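You operate a simulated robot arm through the tools that you are given. There is no shell and no other tool.

You are at the controls of a simulated two-armed robot. One attempt, no reset.

TASK
Switch on the desk gauge and zero it on the 19.50 block.
Fine: leave that block under the probe; don't press save; leave the limit dial as it is.

The check looks at the end state, three seconds after you hand in, the way a careful person would. Anything else that was tipped, shoved, dropped, spilled or broken makes it a failure.

THE ROBOT
Two 7-joint arms with fingered hands on one trunk that stands fixed in place. Base frame: the origin is at the foot of the trunk, x ahead of it, y to its left, z up. Lengths are in m, angles in degrees, forces in N, time in s.
The left shoulder is at [0.042, 0.163, 1.061], the right one opposite. Payload 4 kg a hand.
The tool frame of a hand sits at the grasp point between the pads (the TCP): z along the fingers, y along the line on which they close. The tips reach 0.036 m beyond it. The gripper opens to 0.124 m. The gripper's body begins 0.042 m behind the TCP. The gripper is a hand of 4 fingers: y runs from the thumb to the fingers, the wrist lies at [-0.015, -0.099, -0.189] in the tool frame, and closing takes about 1.5 s.
Orientation is that of the tool frame in the base frame, as a unit quaternion [x, y, z, w]. With the fingers straight down and the wrist toward the robot, the tool's x, y and z point along [0, 1, 0], [1, 0, 0] and [0, 0, -1] of the base frame.

THE INTERFACE
- The arms move only by the tool step_arm. It takes "left_steps", "right_steps" or both (then of equal length, played together; a hand with none holds still); each is a list of rows, each an object of numbers (a shift or turn left out is 0, a gripper value left out holds the last): "dx", "dy", "dz": the shift along the tool's x, y, z in m; "rx", "ry", "rz": the turn, a rotation vector about the tool's x, y, z in degrees. In form: [{"dx": .., "dy": .., "dz": .., "rx": .., "ry": .., "rz": ..}, ...]. A call has 1 to 20 rows; each row is the pose to reach, as a shift and turn from the pose commanded when the call began, along the tool's axes at that moment. "left_gripper" and "right_gripper" are, for a hand that has rows, the opening in per cent of the stroke, from 0 (shut) to 100 (fully open), set as the call begins (left out, the last holds). Rows are played at 5 a second. More than 0.05 m and 8.6 degrees between two rows, or a gripper value outside its range, and nothing of the call is played. Where a pose cannot be reached the arm comes as near as it can. A force on the tool above 40 N (or 10 N above the force at the start of the call, whichever is more), or a blocked arm, ends the call early, and 0.2 s more pass. The fingers move at their own pace (about 0.045 m/s each) and stop on an object; they squeeze with about 33 N. The grip force told is the motor's: it shows also when the fingers shut on nothing. Time passes only in rows, and 0.2 s behind the last, so rows that repeat a pose let the fingers close. It gives the time, the measured TCP pose, the force on the tool (base axes), the opening and the grip force at its end, in the units of the frame above (readings bear some noise), with the torque about the TCP (base axes, N m) and any sound that the robot's microphone picked up.
- Cameras (640 x 400 px; columns grow to the right, rows downward): "scene" is now at [0.1399, 0.0494, 1.3157]; the picture's right is [0.53, -0.84, -0.08], its down [-0.29, -0.09, -0.95] and it looks along [0.80, 0.53, -0.29] (base axes); focal length 367 px, centre (320, 200). "left" rides on the left gripper at [-0.075, -0.086, -0.123] in its tool frame; the picture's right is [-0.70, -0.34, 0.63], its down [0.64, -0.68, 0.35] and it looks along [0.32, 0.65, 0.69] (tool axes); focal length 275 px, centre (320, 200). "right" rides on the right gripper at [0.075, -0.086, -0.123] in its tool frame; the picture's right is [-0.70, 0.34, -0.63], its down [-0.64, -0.68, 0.35] and it looks along [-0.32, 0.65, 0.69] (tool axes); focal length 275 px, centre (320, 200). There is no depth. A picture from a camera that has moved, and an enlarged one, comes with that camera's place and axes in the base frame and with its lens.
- capture(camera): a new picture of that camera. It takes no simulated time.
- raise_lower(by): slides the trunk up (or, below 0, down) by that many m; the arms and the scene camera ride with it, the base frame stays. It gives what a move gives, with no picture.
- curl_fingers(index, middle, ring, thumb_bend, thumb_turn, hand): sets how far each is bent, from 0 (flat) to 1 (curled in); at 0.3 the hand is open as for a grip, at 0.7 the pads meet at the TCP. One left out holds its place. A second passes; each finger stops where it meets its share of the squeeze, and holds until it gets a number again. A gripper value or a shape takes the hand back. It gives what a move gives, with no picture; readings hold the bend of each and the force on the fingers (four entries, about 0 where the hand has none), thumb and palm. thumb_turn goes from beside the hand (0) to across from the fingers (1), as for a grip.
- grasp_type(shape, hand): the hand has 4 fingers and takes this shape, open, in about a second: jaw (thumb against the fingers, like two jaws); tri (thumb and two fingers); tip (a fingertip pinch); poke (one finger out to press); point (the index stretched); flat (the hand flat); cup (the hand cupped); fist (a fist). The gripper value then closes the fingers along that shape, each until it touches; the sizes above hold for jaw. It gives what a move gives, with no picture.
- pan_tilt(pan, tilt): turns the head with the scene camera to pan (to the left, within 86 degrees either way) and tilt (down, from -29 to 69), counted from straight ahead of the robot. It gives what a move gives.
- zoom(camera, box): a new picture of the part [left, top, right, bottom] of that camera's present view, enlarged. It takes no simulated time.
- hand_in(): hands the job in; it is judged then, once.

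Nothing tells you positions but the pictures and the camera data. Unless the task says otherwise, let go and move clear before handing in.

The tools are called after "Call:" as a command line: name --argument value ..., lists and objects as JSON in quotes. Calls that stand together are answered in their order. step_arm: Moves the arms, as the interface text tells. Its arguments: {"type":"object","properties":{"left_steps":{"type":"array"},"left_gripper":{"type":"number"},"right_steps":{"type":"array"},"right_gripper":{"type":"number"}},"required":[]} The other tools are called the same way: raise_lower (by) slides the trunk up or down; grasp_type (shape, hand) gives the hand a shape; curl_fingers (index, middle, ring, thumb_bend, thumb_turn, hand) moves the fingers one by one; pan_tilt (pan, tilt) turns the head that bears the scene camera; capture (camera) takes a picture; zoom (camera, box) takes an enlarged picture of a part of a camera's view; hand_in () hands the job in.

At the start:

```text
time_s: 0.0
left_eef_pos: [0.5468, 0.5933, 1.1108]
left_tcp_rot: [0.707, 0.707, -0.001, 0.0]
left_ft_force: [0.0, 0.2, 0.1]
left_wrist_torque: [0.01, 0.01, 0.01]
left_gripper_width: 0.1234
left_gripper_force: 0.2
left_shape: jaw
left_bend: [0.3, 0.3, 0.3, 0.3, 0.98]
left_finger forces: [0.1, 0.0, 0.1, 0.1, 0.1, 0.0]
right_eef_pos: [0.6245, 0.1004, 1.228]
right_tcp_rot: [0.707, 0.708, 0.0, 0.0]
right_ft_force: [-0.3, 0.0, -0.2]
right_wrist_torque: [0.0, 0.0, -0.03]
right_gripper_width: 0.1237
right_gripper_force: 0.1
right_shape: jaw
right_bend: [0.3, 0.3, 0.3, 0.3, 0.98]
right_finger forces: [0.1, 0.0, 0.1, 0.0, 0.1, 0.1]
trunk travel left (down, up): [-0.225, 0.253]
head pan, tilt: [32.5, 9.4]
```

scene: 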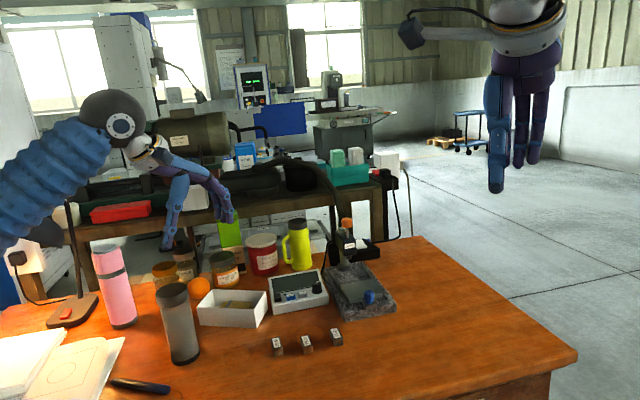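
right: 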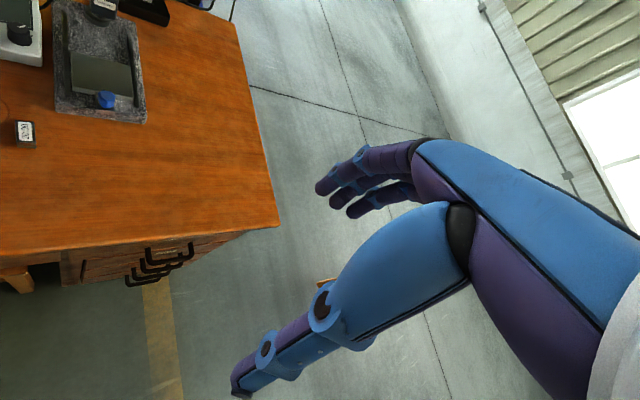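
left: 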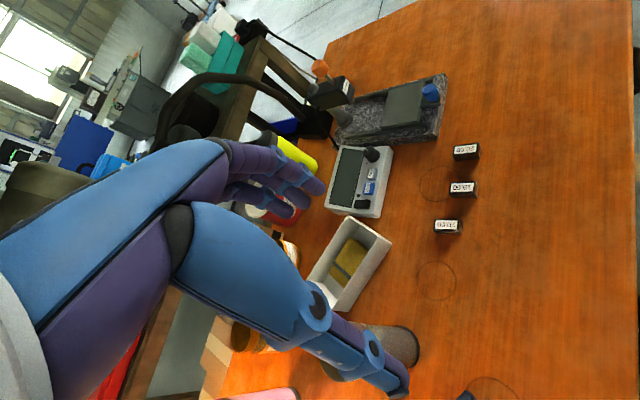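

I see a wooden desk with a gauge display box, a granite stand with a probe, and three small blocks in front of them. I'll zoom in to read the labels and controls before moving.

Call:
zoom --camera "scene" --box '[240, 210, 420, 360]'

Call:
zoom --camera "left" --box '[300, 50, 500, 250]'

Call:
zoom --camera "right" --box '[0, 0, 200, 150]'

```text
2.67 times, centred on (330, 285) of scene
camera zoom: at [0.1399, 0.0494, 1.3157], right [0.53, -0.84, -0.08], down [-0.29, -0.09, -0.95], along [0.8, 0.53, -0.29], focal length 979 px, centre (293, -27)
```

zoom: 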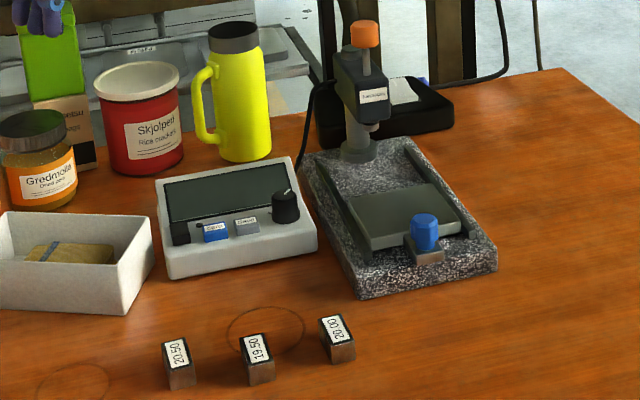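

```text
2.00 times, centred on (400, 150) of left
camera zoom: at [0.4608, 0.5187, 1.2352], right [-0.34, -0.7, -0.63], down [-0.68, 0.64, -0.35], along [0.65, 0.32, -0.69], focal length 551 px, centre (160, 300)
```

zoom: 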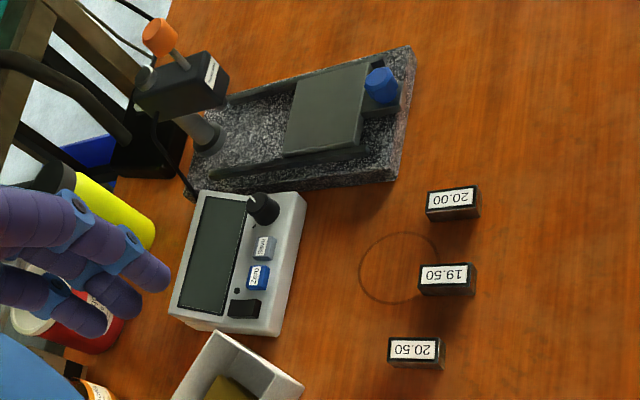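

```text
2.67 times, centred on (100, 75) of right
camera zoom: at [0.539, 0.176, 1.3514], right [0.34, -0.7, 0.63], down [-0.68, -0.64, -0.35], along [0.65, -0.32, -0.69], focal length 734 px, centre (907, 533)
```

zoom: 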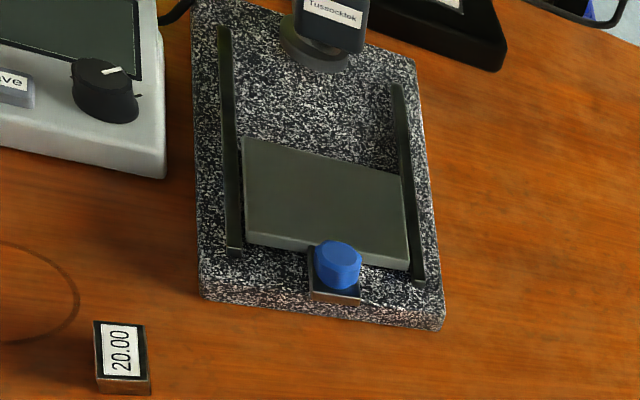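

The gauge box has a black rocker, a blue button, a grey button and a black dial. The stand has a slide plate with a blue knob under a probe that has an orange top. I'll zoom closer on each.

Call:
zoom --camera "scene" --box '[265, 260, 335, 315]'

Call:
zoom --camera "scene" --box '[320, 210, 400, 270]'

Call:
zoom --camera "scene" --box '[320, 250, 400, 325]'

Call:
zoom --camera "scene" --box '[260, 315, 350, 365]'

Call:
zoom --camera "left" --box '[320, 130, 400, 220]'

Call:
zoom --camera "left" --box '[300, 50, 450, 150]'

```text
7.27 times, centred on (300, 288) of scene
camera zoom: at [0.1399, 0.0494, 1.3157], right [0.53, -0.84, -0.08], down [-0.29, -0.09, -0.95], along [0.8, 0.53, -0.29], focal length 2671 px, centre (466, -436)
```

zoom: 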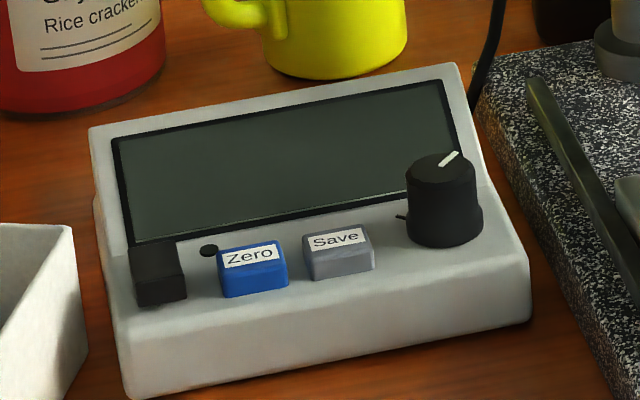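

```text
6.67 times, centred on (360, 240) of scene
camera zoom: at [0.1399, 0.0494, 1.3157], right [0.53, -0.84, -0.08], down [-0.29, -0.09, -0.95], along [0.8, 0.53, -0.29], focal length 2448 px, centre (53, -67)
```

zoom: 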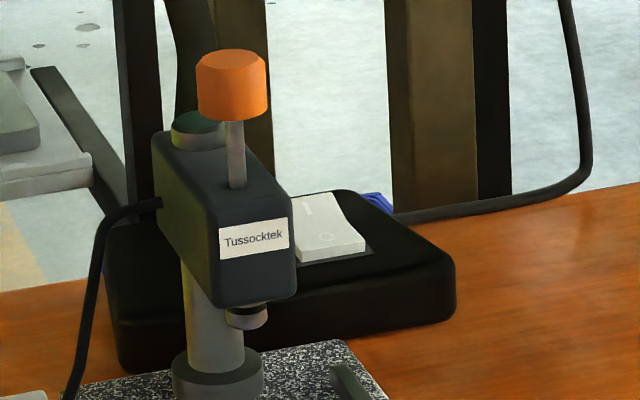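

```text
5.33 times, centred on (360, 288) of scene
camera zoom: at [0.1399, 0.0494, 1.3157], right [0.53, -0.84, -0.08], down [-0.29, -0.09, -0.95], along [0.8, 0.53, -0.29], focal length 1959 px, centre (107, -267)
```

zoom: 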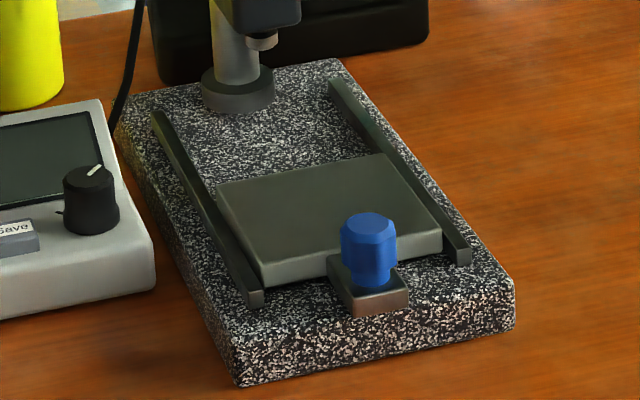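

```text
7.11 times, centred on (305, 340) of scene
camera zoom: at [0.1399, 0.0494, 1.3157], right [0.53, -0.84, -0.08], down [-0.29, -0.09, -0.95], along [0.8, 0.53, -0.29], focal length 2612 px, centre (427, -796)
```

zoom: 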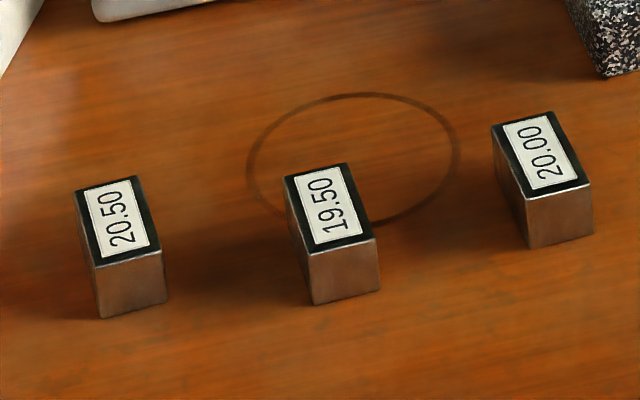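

```text
4.44 times, centred on (360, 175) of left
camera zoom: at [0.4608, 0.5187, 1.2352], right [-0.34, -0.7, -0.63], down [-0.68, 0.64, -0.35], along [0.65, 0.32, -0.69], focal length 1224 px, centre (142, 311)
```

zoom: 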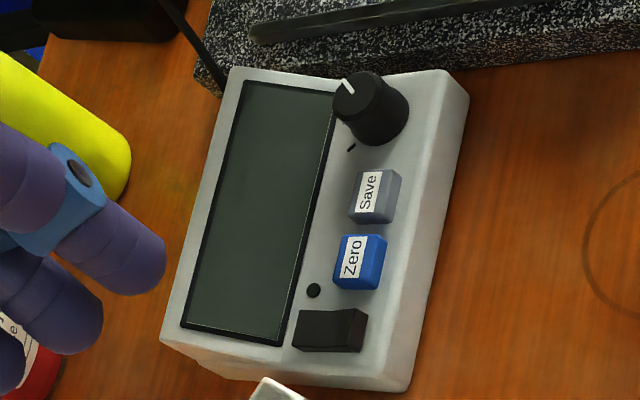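

```text
4.00 times, centred on (375, 100) of left
camera zoom: at [0.4608, 0.5187, 1.2352], right [-0.34, -0.7, -0.63], down [-0.68, 0.64, -0.35], along [0.65, 0.32, -0.69], focal length 1101 px, centre (100, 600)
```

zoom: 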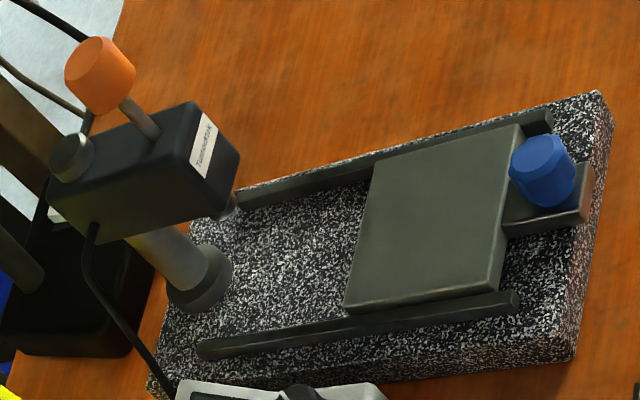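

The block tops come out at about z 0.776, the 19.50 block near (0.69, 0.485), the blue knob near (0.86, 0.41, 0.82) and the orange probe knob near (0.99, 0.53, 0.95). I'll aim the head at the stand to get better pictures.

Call:
pan_tilt --pan 28 --tilt 22

Call:
capture --camera "scene"

```text
time_s: 0.8
left_eef_pos: [0.5474, 0.595, 1.1109]
left_tcp_rot: [0.707, 0.707, 0.0, 0.0]
left_ft_force: [-0.8, -0.1, -0.1]
left_wrist_torque: [-0.01, 0.0, -0.01]
left_gripper_width: 0.1236
left_gripper_force: 0.1
left_shape: jaw
left_bend: [0.3, 0.3, 0.3, 0.3, 0.98]
left_finger forces: [0.0, 0.0, 0.0, 0.0, 0.1, 0.0]
right_eef_pos: [0.6238, 0.1018, 1.2278]
right_tcp_rot: [0.707, 0.707, 0.0, 0.0]
right_ft_force: [-0.2, 0.0, 0.1]
right_wrist_torque: [-0.01, -0.01, -0.04]
right_gripper_width: 0.1239
right_gripper_force: 0.1
right_shape: jaw
right_bend: [0.3, 0.3, 0.3, 0.3, 0.98]
right_finger forces: [0.0, 0.0, 0.0, 0.0, 0.0, 0.0]
trunk travel left (down, up): [-0.225, 0.253]
head pan, tilt: [28.0, 22.0]
```

```text
taken
camera scene: at [0.1403, 0.0431, 1.295], right [0.46, -0.88, -0.07], down [-0.47, -0.18, -0.87], along [0.75, 0.44, -0.5], focal length 367 px, centre (320, 200)
```

scene: 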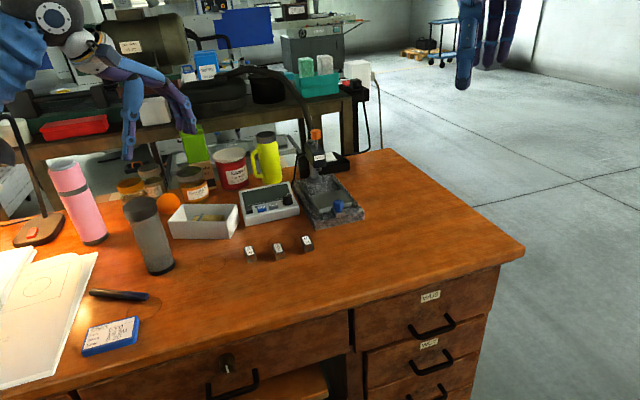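

The camera now looks down at the stand, with all relevant items in view. I'll zoom in on the stand, the gauge and the blocks.

Call:
zoom --camera "scene" --box '[290, 120, 370, 180]'

Call:
zoom --camera "scene" --box '[290, 165, 370, 235]'

Call:
zoom --camera "scene" --box '[235, 175, 305, 220]'

Call:
zoom --camera "scene" --box '[235, 225, 325, 270]'

```text
6.67 times, centred on (330, 150) of scene
camera zoom: at [0.1403, 0.0431, 1.295], right [0.46, -0.88, -0.07], down [-0.47, -0.18, -0.87], along [0.75, 0.44, -0.5], focal length 2448 px, centre (253, 533)
```

zoom: 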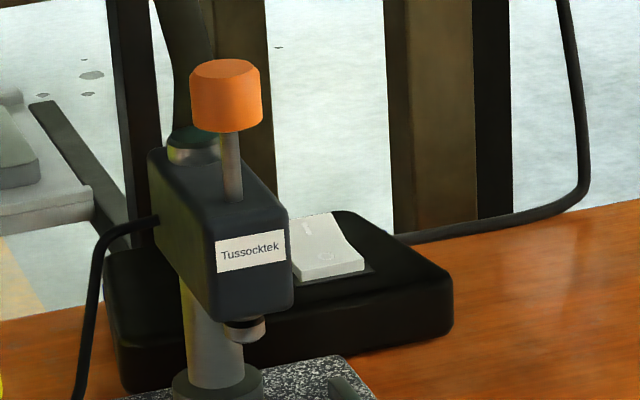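

```text
5.71 times, centred on (330, 200) of scene
camera zoom: at [0.1403, 0.0431, 1.295], right [0.46, -0.88, -0.07], down [-0.47, -0.18, -0.87], along [0.75, 0.44, -0.5], focal length 2099 px, centre (263, 200)
```

zoom: 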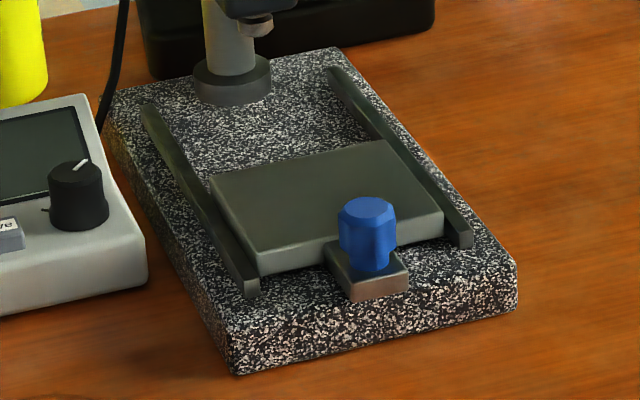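

```text
8.89 times, centred on (270, 198) of scene
camera zoom: at [0.1403, 0.0431, 1.295], right [0.46, -0.88, -0.07], down [-0.47, -0.18, -0.87], along [0.75, 0.44, -0.5], focal length 3265 px, centre (764, 222)
```

zoom: 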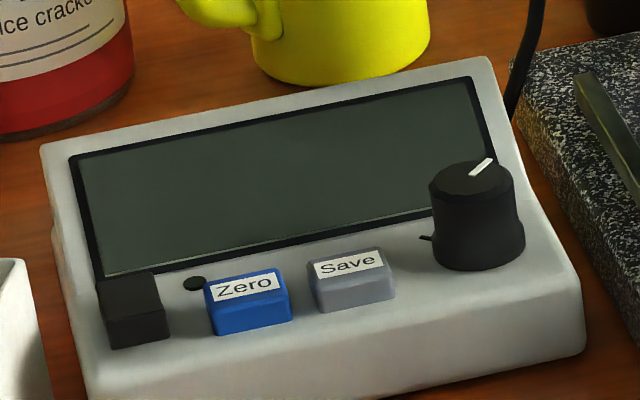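

```text
7.11 times, centred on (280, 248) of scene
camera zoom: at [0.1403, 0.0431, 1.295], right [0.46, -0.88, -0.07], down [-0.47, -0.18, -0.87], along [0.75, 0.44, -0.5], focal length 2612 px, centre (604, -138)
```

zoom: 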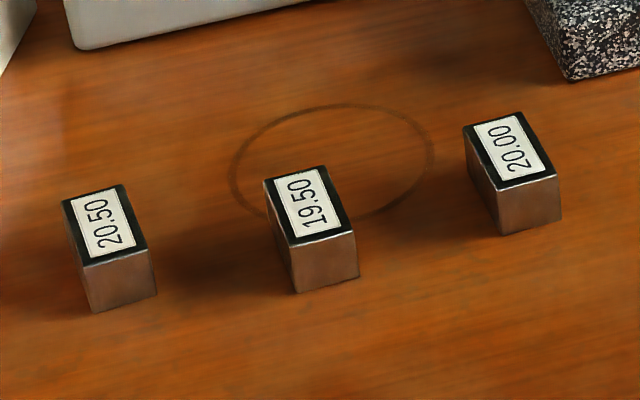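

There is also a black box with a white rocker switch behind the stand. I'll look closer at it, at the gauge's own switch and at where the cables go.

Call:
zoom --camera "scene" --box '[310, 140, 355, 175]'

Call:
zoom --camera "scene" --box '[243, 200, 275, 220]'

Call:
zoom --camera "left" --box '[255, 60, 355, 150]'

Call:
zoom --camera "scene" --box '[200, 60, 420, 200]'

Call:
zoom --camera "right" --box '[60, 0, 240, 60]'

```text
11.43 times, centred on (332, 158) of scene
camera zoom: at [0.1403, 0.0431, 1.295], right [0.46, -0.88, -0.07], down [-0.47, -0.18, -0.87], along [0.75, 0.44, -0.5], focal length 4198 px, centre (177, 686)
```

zoom: 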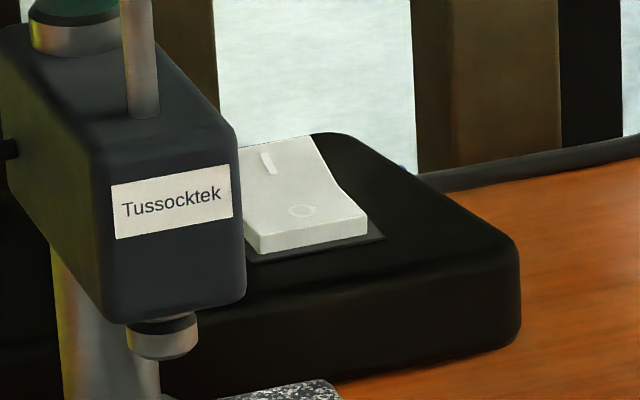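

```text
16.00 times, centred on (259, 210) of scene
camera zoom: at [0.1403, 0.0431, 1.295], right [0.46, -0.88, -0.07], down [-0.47, -0.18, -0.87], along [0.75, 0.44, -0.5], focal length 5876 px, centre (1296, 40)
```

zoom: 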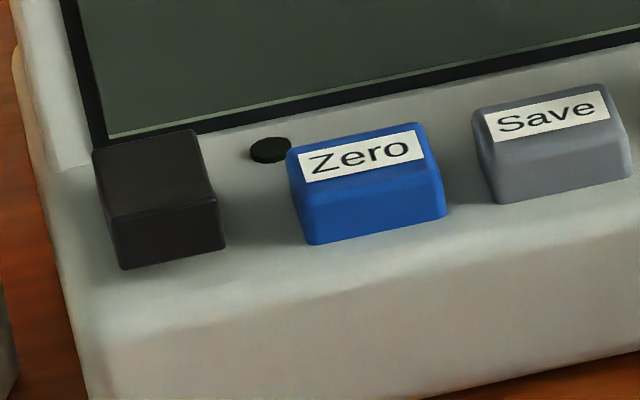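

```text
4.44 times, centred on (305, 105) of left
camera zoom: at [0.4608, 0.5187, 1.2352], right [-0.34, -0.7, -0.63], down [-0.68, 0.64, -0.35], along [0.65, 0.32, -0.69], focal length 1224 px, centre (387, 622)
```

zoom: 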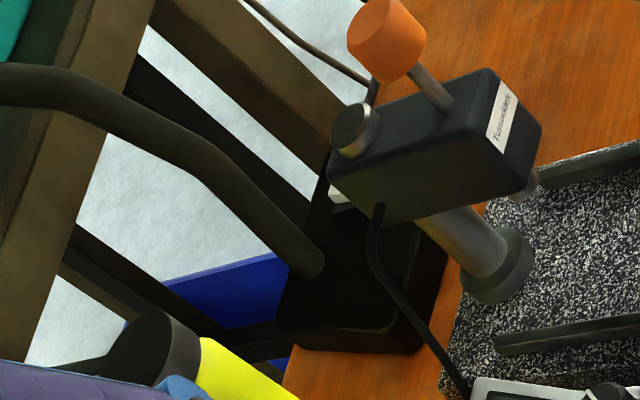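

```text
2.86 times, centred on (310, 130) of scene
camera zoom: at [0.1403, 0.0431, 1.295], right [0.46, -0.88, -0.07], down [-0.47, -0.18, -0.87], along [0.75, 0.44, -0.5], focal length 1049 px, centre (349, 400)
```

zoom: 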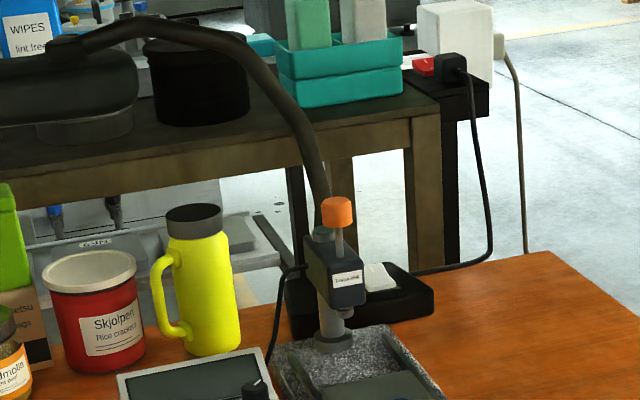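

```text
3.56 times, centred on (150, 30) of right
camera zoom: at [0.539, 0.176, 1.3513], right [0.34, -0.7, 0.63], down [-0.68, -0.64, -0.35], along [0.65, -0.32, -0.69], focal length 979 px, centre (924, 804)
```

zoom: 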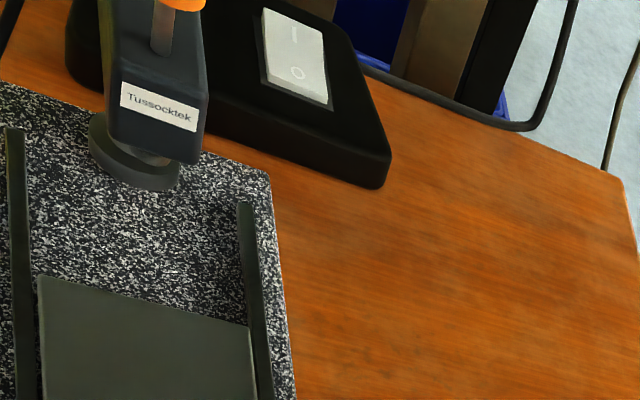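

The black box with the white rocker is the base of the desk lamp, so I'll leave it alone; the gauge's own switch is the black block beside "Zero". The probe tip looks to be at about z 0.838, and I need its clearance over the slide plate. I'll bring the right hand, with its camera, to a low viewpoint at the front right of the stand.

Call:
step_arm --right_steps '[{"dx": 0.003, "dy": 0.0206, "dz": 0.028, "rx": -4.31, "ry": 1.57, "rz": -3.79}, {"dx": 0.006, "dy": 0.0412, "dz": 0.056, "rx": -8.62, "ry": 3.14, "rz": -7.58}, {"dx": 0.009, "dy": 0.0618, "dz": 0.084, "rx": -12.93, "ry": 4.71, "rz": -11.37}, {"dx": 0.012, "dy": 0.0824, "dz": 0.112, "rx": -17.24, "ry": 6.28, "rz": -15.16}, {"dx": 0.015, "dy": 0.103, "dz": 0.14, "rx": -21.55, "ry": 7.85, "rz": -18.95}, {"dx": 0.018, "dy": 0.1236, "dz": 0.168, "rx": -25.86, "ry": 9.42, "rz": -22.74}, {"dx": 0.021, "dy": 0.1442, "dz": 0.196, "rx": -30.17, "ry": 10.99, "rz": -26.53}, {"dx": 0.024, "dy": 0.1648, "dz": 0.224, "rx": -34.48, "ry": 12.56, "rz": -30.32}, {"dx": 0.027, "dy": 0.1854, "dz": 0.252, "rx": -38.79, "ry": 14.13, "rz": -34.11}, {"dx": 0.03, "dy": 0.206, "dz": 0.28, "rx": -43.1, "ry": 15.7, "rz": -37.9}]'

Call:
capture --camera "right"

Call:
capture --camera "scene"

```text
time_s: 3.0
left_eef_pos: [0.5479, 0.5929, 1.109]
left_tcp_rot: [0.707, 0.707, -0.001, -0.001]
left_ft_force: [0.7, -0.9, -0.2]
left_wrist_torque: [0.06, 0.05, -0.01]
left_gripper_width: 0.1234
left_gripper_force: 0.0
left_shape: jaw
left_bend: [0.3, 0.3, 0.3, 0.3, 0.98]
left_finger forces: [0.0, 0.0, 0.0, 0.0, 0.1, 0.1]
right_eef_pos: [0.8319, 0.1299, 0.946]
right_tcp_rot: [0.391, 0.837, 0.347, 0.161]
right_ft_force: [0.3, -0.1, 0.3]
right_wrist_torque: [0.01, 0.02, 0.03]
right_gripper_width: 0.1237
right_gripper_force: 0.0
right_shape: jaw
right_bend: [0.3, 0.3, 0.3, 0.3, 0.98]
right_finger forces: [0.0, 0.0, 0.1, 0.1, 0.1, 0.0]
trunk travel left (down, up): [-0.225, 0.253]
head pan, tilt: [28.0, 22.0]
```

```text
taken
camera right: at [0.6716, 0.0926, 0.9715], right [0.29, -0.67, 0.69], down [0.23, -0.65, -0.73], along [0.93, 0.37, -0.03], focal length 275 px, centre (320, 200)
```

right: 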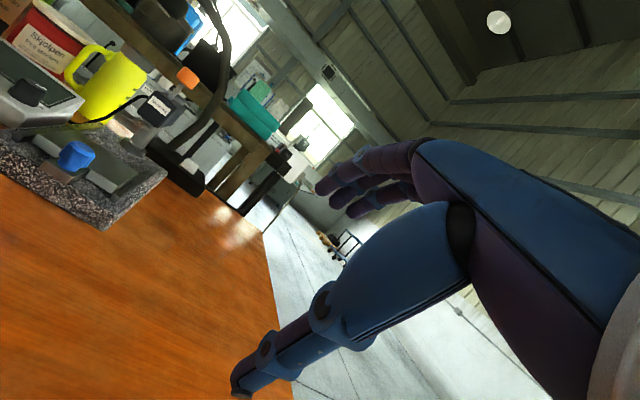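

```text
taken
camera scene: at [0.1421, 0.0426, 1.2941], right [0.46, -0.88, -0.07], down [-0.47, -0.18, -0.86], along [0.75, 0.44, -0.5], focal length 367 px, centre (320, 200)
```

scene: 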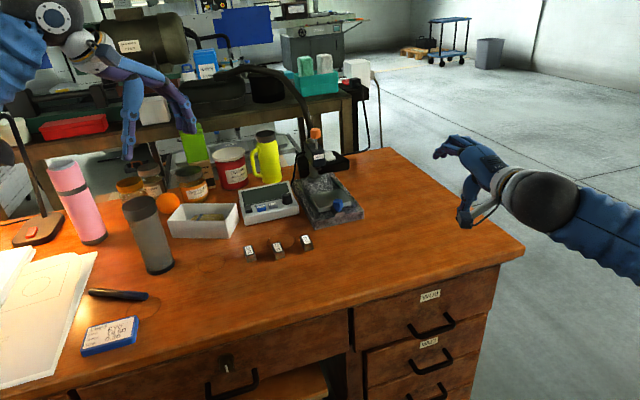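

The right camera now sees the stand nearly from the side. I'll zoom on the probe tip and the plate.

Call:
zoom --camera "right" --box '[20, 60, 220, 230]'

Call:
zoom --camera "right" --box '[90, 60, 200, 150]'

Call:
zoom --camera "right" --box '[40, 120, 170, 220]'

```text
2.35 times, centred on (120, 145) of right
camera zoom: at [0.6716, 0.0926, 0.9715], right [0.29, -0.67, 0.69], down [0.23, -0.65, -0.73], along [0.93, 0.37, -0.03], focal length 648 px, centre (791, 329)
```

zoom: 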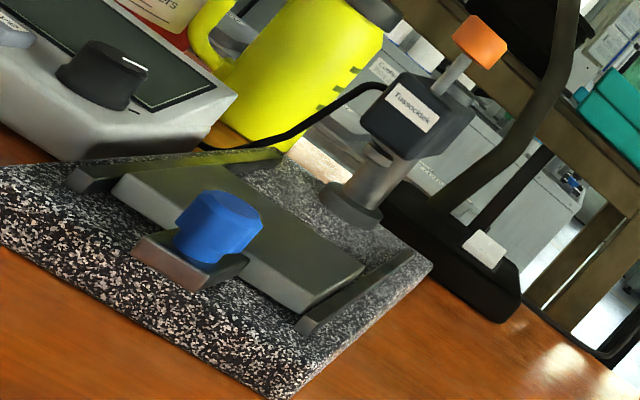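

```text
4.44 times, centred on (145, 105) of right
camera zoom: at [0.6716, 0.0926, 0.9715], right [0.29, -0.67, 0.69], down [0.23, -0.65, -0.73], along [0.93, 0.37, -0.03], focal length 1224 px, centre (1098, 622)
```

zoom: 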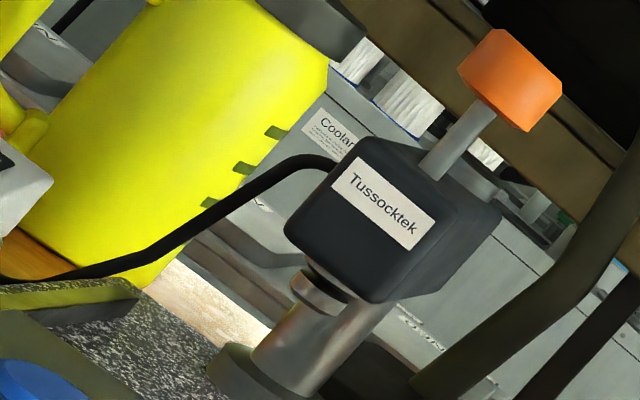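

```text
4.00 times, centred on (105, 170) of right
camera zoom: at [0.6716, 0.0926, 0.9715], right [0.29, -0.67, 0.69], down [0.23, -0.65, -0.73], along [0.93, 0.37, -0.03], focal length 1101 px, centre (1180, 320)
```

zoom: 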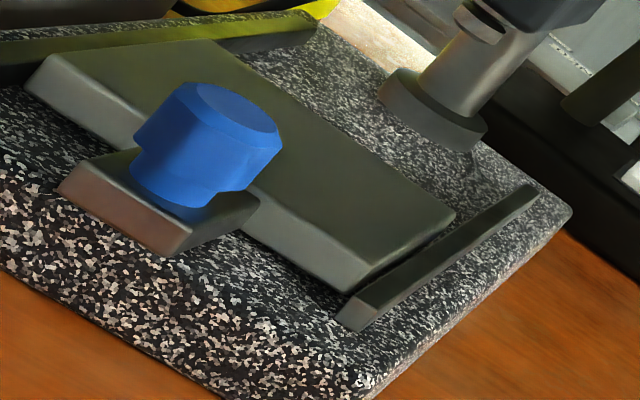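

The probe tip sits at about z 0.84, roughly 40 mm above the slide plate (about 0.80). Even with the block in place the probe would have to come down about 20 mm, probably by way of the orange knob. I'll start with the power switch, so I'm setting the left hand to poke and checking where the finger ends up.

Call:
grasp_type --hand "left" --shape "poke"

Call:
capture --camera "left"

Call:
zoom --camera "scene" --box '[0, 0, 240, 160]'

```text
time_s: 3.9
left_eef_pos: [0.5472, 0.5933, 1.1097]
left_tcp_rot: [0.707, 0.707, 0.0, 0.0]
left_ft_force: [-0.3, -0.1, -0.5]
left_wrist_torque: [0.01, -0.01, -0.02]
left_gripper_width: 0.0
left_gripper_force: 0.0
left_shape: poke
left_bend: [0.7, 0.7, 0.99, 0.0, 1.0]
left_finger forces: [0.0, 0.0, 0.0, 0.0, 0.1, 0.0]
right_eef_pos: [0.8301, 0.1301, 0.9469]
right_tcp_rot: [0.391, 0.837, 0.347, 0.162]
right_ft_force: [-0.2, -0.4, -0.3]
right_wrist_torque: [0.01, 0.04, -0.03]
right_gripper_width: 0.1238
right_gripper_force: 0.0
right_shape: jaw
right_bend: [0.3, 0.3, 0.3, 0.3, 0.98]
right_finger forces: [0.0, 0.0, 0.0, 0.1, 0.0, 0.1]
trunk travel left (down, up): [-0.225, 0.253]
head pan, tilt: [28.0, 22.0]
```

```text
taken
camera left: at [0.4609, 0.5187, 1.2351], right [-0.34, -0.7, -0.63], down [-0.68, 0.64, -0.35], along [0.65, 0.32, -0.69], focal length 275 px, centre (320, 200)
```

left: 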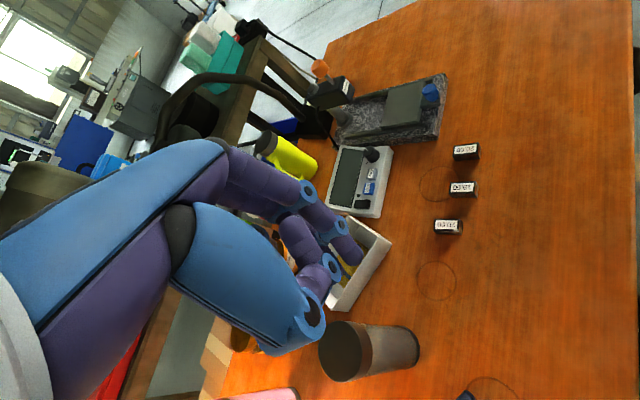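

```text
2.50 times, centred on (120, 80) of scene
camera zoom: at [0.1405, 0.0431, 1.2949], right [0.46, -0.88, -0.07], down [-0.47, -0.18, -0.87], along [0.75, 0.44, -0.5], focal length 918 px, centre (820, 500)
```

zoom: 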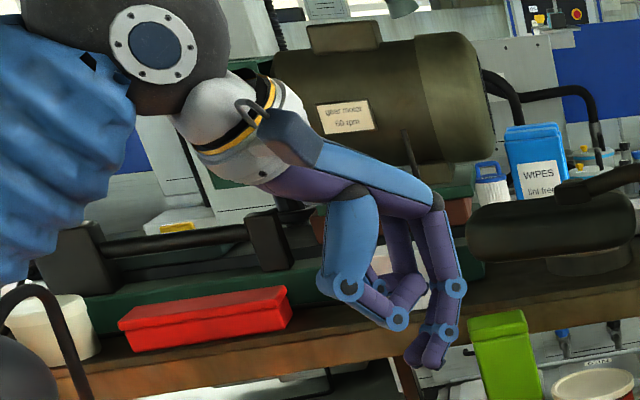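

Poke makes a bent two-finger tip at the grasp point. I'll try the "point" shape to compare.

Call:
grasp_type --hand "left" --shape "point"

Call:
capture --camera "left"

Call:
zoom --camera "scene" --box '[0, 0, 240, 160]'

```text
time_s: 4.8
left_eef_pos: [0.5464, 0.5941, 1.1106]
left_tcp_rot: [0.707, 0.707, -0.001, -0.001]
left_ft_force: [-0.3, -0.3, 0.3]
left_wrist_torque: [-0.01, 0.01, 0.01]
left_gripper_width: 0.1161
left_gripper_force: 0.0
left_shape: point
left_bend: [0.32, 1.0, 1.0, 1.0, 0.89]
left_finger forces: [0.1, 0.1, 0.0, 0.1, 0.0, 0.0]
right_eef_pos: [0.8309, 0.1312, 0.9474]
right_tcp_rot: [0.391, 0.837, 0.347, 0.161]
right_ft_force: [0.5, 0.0, -0.2]
right_wrist_torque: [0.02, 0.0, 0.0]
right_gripper_width: 0.1237
right_gripper_force: 0.0
right_shape: jaw
right_bend: [0.3, 0.3, 0.3, 0.3, 0.98]
right_finger forces: [0.0, 0.0, 0.0, 0.0, 0.1, 0.0]
trunk travel left (down, up): [-0.225, 0.253]
head pan, tilt: [28.0, 22.0]
```

```text
taken
camera left: at [0.4608, 0.5187, 1.2351], right [-0.34, -0.7, -0.63], down [-0.68, 0.64, -0.35], along [0.65, 0.32, -0.69], focal length 275 px, centre (320, 200)
```

left: 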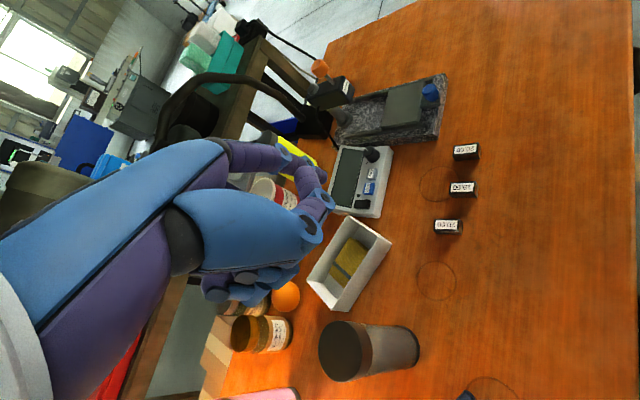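

```text
2.50 times, centred on (120, 80) of scene
camera zoom: at [0.1403, 0.043, 1.2949], right [0.46, -0.88, -0.07], down [-0.47, -0.18, -0.87], along [0.75, 0.44, -0.5], focal length 918 px, centre (820, 500)
```

zoom: 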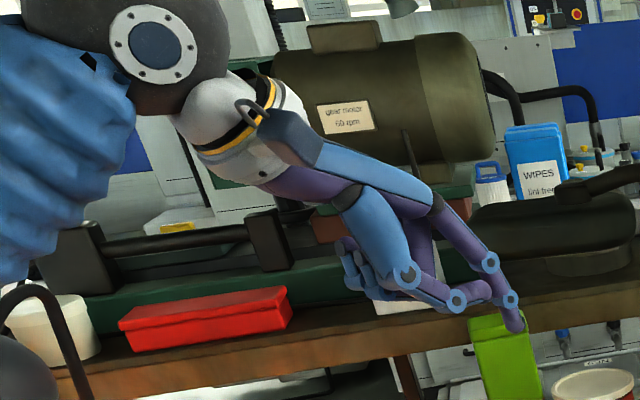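

The point shape sticks the index out well ahead of the other fingers. I'll zoom in to locate its tip in the tool frame.

Call:
zoom --camera "left" --box '[200, 110, 360, 320]'

Call:
zoom --camera "scene" --box '[120, 60, 220, 150]'

```text
1.90 times, centred on (280, 215) of left
camera zoom: at [0.4608, 0.5187, 1.2351], right [-0.34, -0.7, -0.63], down [-0.68, 0.64, -0.35], along [0.65, 0.32, -0.69], focal length 524 px, centre (396, 171)
```

zoom: 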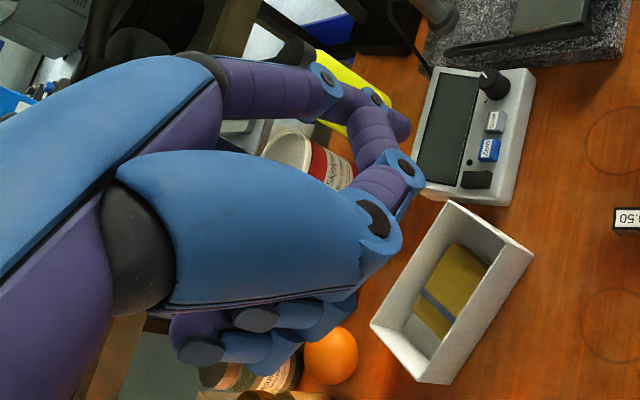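

```text
4.44 times, centred on (170, 105) of scene
camera zoom: at [0.1403, 0.043, 1.2949], right [0.46, -0.88, -0.07], down [-0.47, -0.18, -0.87], along [0.75, 0.44, -0.5], focal length 1632 px, centre (987, 622)
```

zoom: 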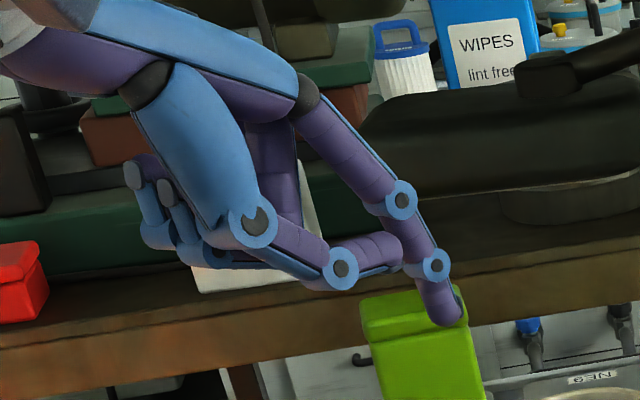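

The index tip comes out at about (-0.018, +0.069, +0.036) in the tool frame. I'll look closer at the black switch to see which part of it needs pressing.

Call:
zoom --camera "left" --box '[345, 180, 385, 215]'

Call:
zoom --camera "scene" --box '[243, 202, 259, 214]'

Call:
zoom --camera "right" --box '[0, 60, 80, 130]'

```text
11.43 times, centred on (365, 198) of left
camera zoom: at [0.4608, 0.5187, 1.2351], right [-0.34, -0.7, -0.63], down [-0.68, 0.64, -0.35], along [0.65, 0.32, -0.69], focal length 3146 px, centre (-194, 229)
```

zoom: 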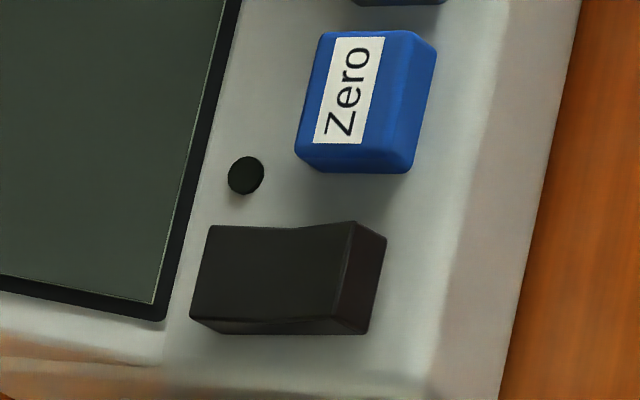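

```text
16.00 times, centred on (251, 208) of scene
camera zoom: at [0.1403, 0.043, 1.2949], right [0.46, -0.88, -0.07], down [-0.47, -0.18, -0.87], along [0.75, 0.44, -0.5], focal length 5876 px, centre (1424, 72)
```

zoom: 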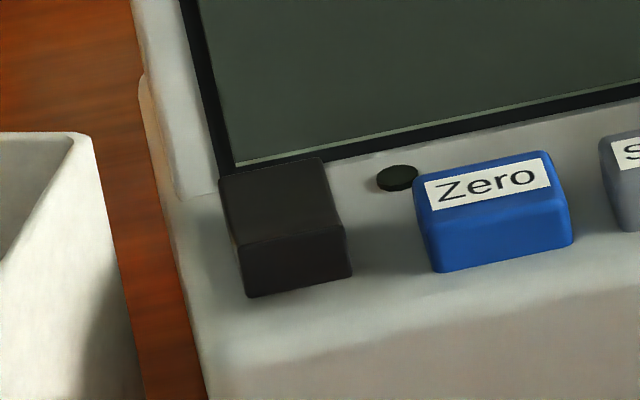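

```text
5.71 times, centred on (40, 95) of right
camera zoom: at [0.67, 0.0934, 0.9741], right [0.29, -0.67, 0.69], down [0.23, -0.65, -0.73], along [0.93, 0.37, -0.03], focal length 1573 px, centre (1920, 800)
```

zoom: 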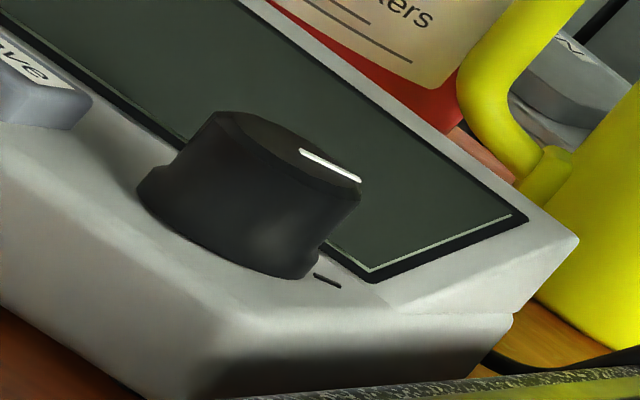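

The gauge switch is a small rocker with its near end raised, around (0.776, 0.635, 0.80). I'll bring the left index to a hover above it with the hand turned about 30 degrees left.

Call:
step_arm --left_steps '[{"dx": 0.0023, "dy": 0.016, "dz": 0.014, "rz": -3}, {"dx": 0.0046, "dy": 0.032, "dz": 0.03, "rz": -6}, {"dx": 0.0069, "dy": 0.048, "dz": 0.05, "rz": -9}, {"dx": 0.0092, "dy": 0.064, "dz": 0.07, "rz": -12}, {"dx": 0.0115, "dy": 0.08, "dz": 0.092, "rz": -15}, {"dx": 0.0138, "dy": 0.096, "dz": 0.116, "rz": -18}, {"dx": 0.0161, "dy": 0.112, "dz": 0.14, "rz": -21}, {"dx": 0.0184, "dy": 0.128, "dz": 0.166, "rz": -24}, {"dx": 0.0207, "dy": 0.144, "dz": 0.192, "rz": -27}, {"dx": 0.023, "dy": 0.16, "dz": 0.219, "rz": -30}, {"dx": 0.023, "dy": 0.16, "dz": 0.219, "rz": -30}]'

Call:
capture --camera "left"

Call:
capture --camera "scene"

Call:
zoom --camera "scene" --box '[200, 130, 320, 220]'

Call:
capture --camera "right"

```text
time_s: 7.2
left_eef_pos: [0.7078, 0.6166, 0.8914]
left_tcp_rot: [0.5, 0.866, 0.0, 0.0]
left_ft_force: [0.0, 0.4, 0.4]
left_wrist_torque: [0.01, 0.01, 0.01]
left_gripper_width: 0.1162
left_gripper_force: 0.1
left_shape: point
left_bend: [0.32, 1.0, 1.0, 1.0, 0.89]
left_finger forces: [0.1, 0.0, 0.0, 0.0, 0.1, 0.0]
right_eef_pos: [0.8287, 0.13, 0.9487]
right_tcp_rot: [0.39, 0.837, 0.347, 0.162]
right_ft_force: [-0.2, -0.1, -0.5]
right_wrist_torque: [0.0, 0.01, -0.01]
right_gripper_width: 0.1239
right_gripper_force: 0.0
right_shape: jaw
right_bend: [0.3, 0.3, 0.3, 0.3, 0.98]
right_finger forces: [0.0, 0.0, 0.1, 0.0, 0.0, 0.1]
trunk travel left (down, up): [-0.225, 0.253]
head pan, tilt: [28.0, 22.0]
```

```text
taken
camera left: at [0.6702, 0.5087, 1.0165], right [0.06, -0.77, -0.63], down [-0.91, 0.22, -0.35], along [0.41, 0.6, -0.69], focal length 275 px, centre (320, 200)
```

left: 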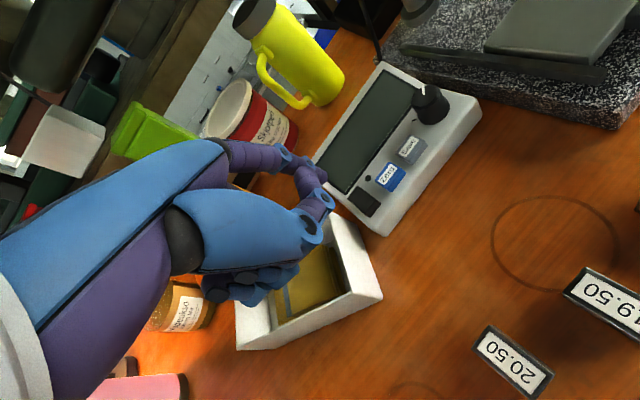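

```text
taken
camera scene: at [0.1397, 0.0431, 1.2951], right [0.46, -0.88, -0.07], down [-0.47, -0.18, -0.87], along [0.75, 0.44, -0.5], focal length 367 px, centre (320, 200)
```

scene: 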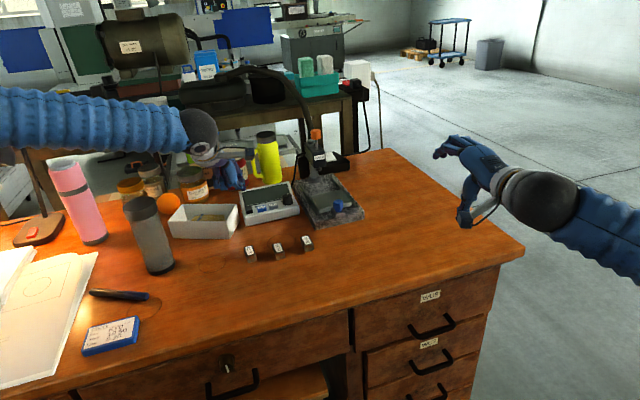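

```text
4.44 times, centred on (260, 175) of scene
camera zoom: at [0.1397, 0.0431, 1.2951], right [0.46, -0.88, -0.07], down [-0.47, -0.18, -0.87], along [0.75, 0.44, -0.5], focal length 1632 px, centre (587, 311)
```

zoom: 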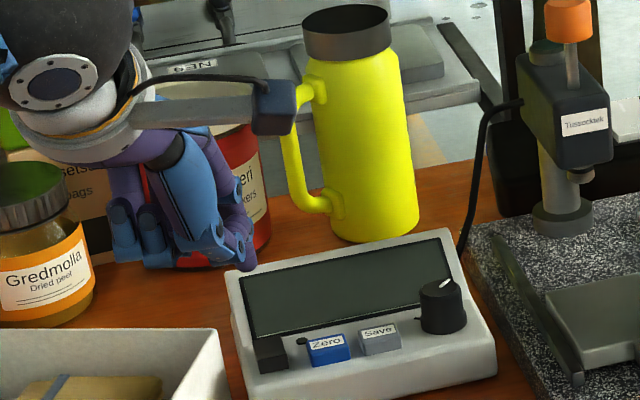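

```text
taken
camera right: at [0.6697, 0.0933, 0.974], right [0.29, -0.67, 0.69], down [0.23, -0.65, -0.73], along [0.93, 0.37, -0.03], focal length 275 px, centre (320, 200)
```

right: 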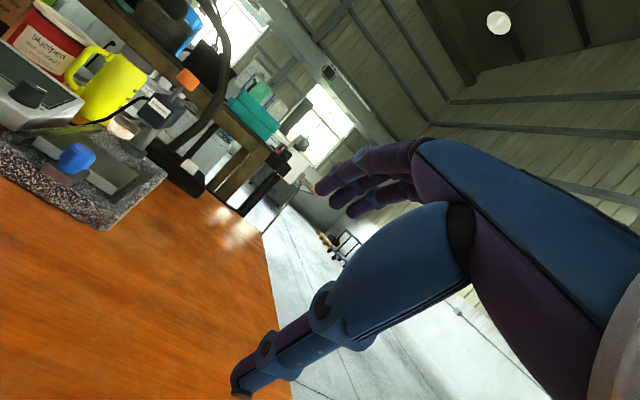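

The index tip hovers roughly above the rocker, about 5 cm up. I'll zoom in from the left camera to check the alignment.

Call:
zoom --camera "left" --box '[270, 130, 450, 250]'

Call:
zoom --camera "scene" --box '[225, 165, 285, 210]'

```text
3.33 times, centred on (360, 190) of left
camera zoom: at [0.6702, 0.5087, 1.0165], right [0.06, -0.77, -0.63], down [-0.91, 0.22, -0.35], along [0.41, 0.6, -0.69], focal length 918 px, centre (187, 233)
```

zoom: 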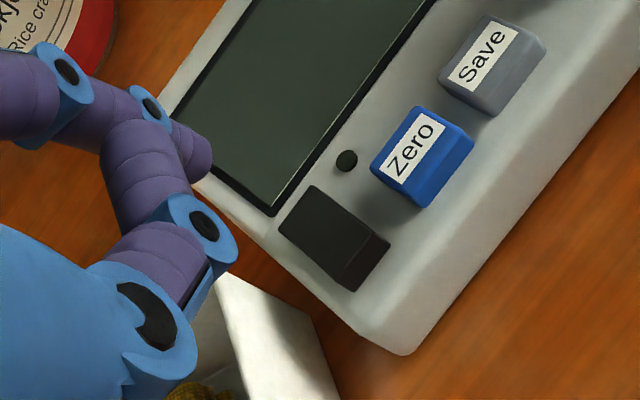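

```text
8.89 times, centred on (255, 188) of scene
camera zoom: at [0.1397, 0.0431, 1.2951], right [0.46, -0.88, -0.07], down [-0.47, -0.18, -0.87], along [0.75, 0.44, -0.5], focal length 3265 px, centre (898, 311)
```

zoom: 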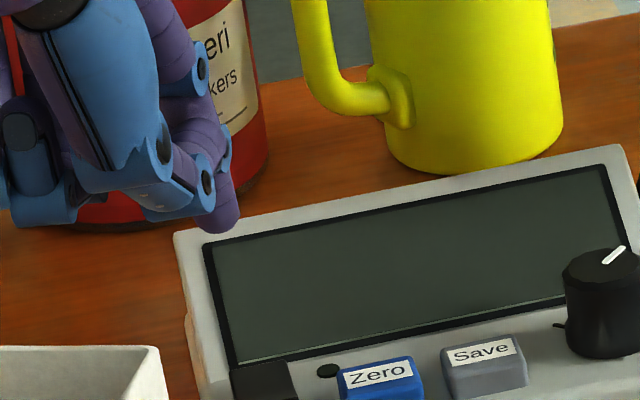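

The tip is within a few mm of the rocker's near end in plan. I'll shift slightly, come down to just above it and check again.

Call:
step_arm --left_steps '[{"dx": -0.0047, "dy": -0.0039, "dz": 0.012}, {"dx": -0.0047, "dy": -0.0039, "dz": 0.024}, {"dx": -0.0047, "dy": -0.0039, "dz": 0.034}, {"dx": -0.0047, "dy": -0.0039, "dz": 0.034}]'

Call:
zoom --camera "left" --box '[270, 130, 450, 250]'

Call:
zoom --camera "scene" --box '[225, 175, 285, 220]'

```text
time_s: 8.2
left_eef_pos: [0.7062, 0.6104, 0.8561]
left_tcp_rot: [0.5, 0.866, 0.0, 0.0]
left_ft_force: [0.0, 0.1, -1.5]
left_wrist_torque: [0.0, -0.02, -0.01]
left_gripper_width: 0.116
left_gripper_force: 0.0
left_shape: point
left_bend: [0.32, 1.0, 1.0, 1.0, 0.89]
left_finger forces: [0.0, 0.0, 0.1, 0.1, 0.0, 0.0]
right_eef_pos: [0.83, 0.1299, 0.9477]
right_tcp_rot: [0.391, 0.837, 0.347, 0.162]
right_ft_force: [0.2, 0.8, 1.2]
right_wrist_torque: [0.01, 0.01, -0.02]
right_gripper_width: 0.1237
right_gripper_force: 0.2
right_shape: jaw
right_bend: [0.3, 0.3, 0.3, 0.3, 0.98]
right_finger forces: [0.0, 0.1, 0.0, 0.0, 0.0, 0.0]
trunk travel left (down, up): [-0.225, 0.253]
head pan, tilt: [28.0, 22.0]
```

```text
3.33 times, centred on (360, 190) of left
camera zoom: at [0.6689, 0.5025, 0.9809], right [0.06, -0.77, -0.63], down [-0.91, 0.22, -0.35], along [0.4, 0.6, -0.69], focal length 918 px, centre (187, 233)
```

zoom: 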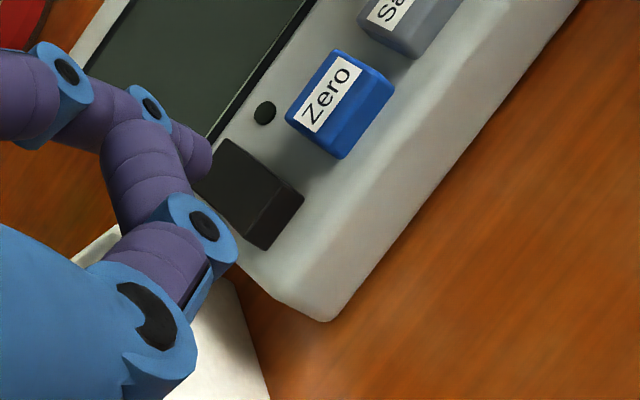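

```text
8.89 times, centred on (255, 198) of scene
camera zoom: at [0.1403, 0.0429, 1.2949], right [0.46, -0.88, -0.07], down [-0.47, -0.18, -0.87], along [0.75, 0.44, -0.5], focal length 3265 px, centre (898, 222)
```

zoom: 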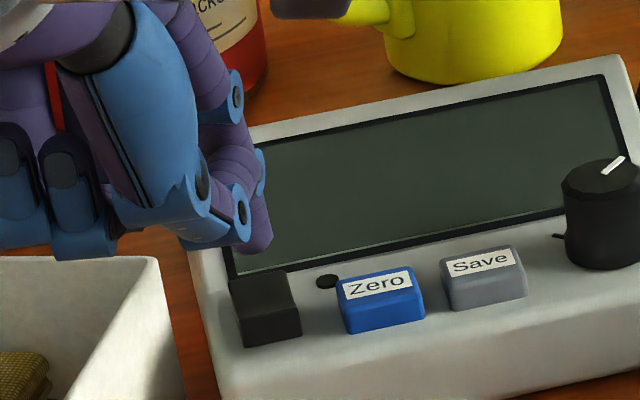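

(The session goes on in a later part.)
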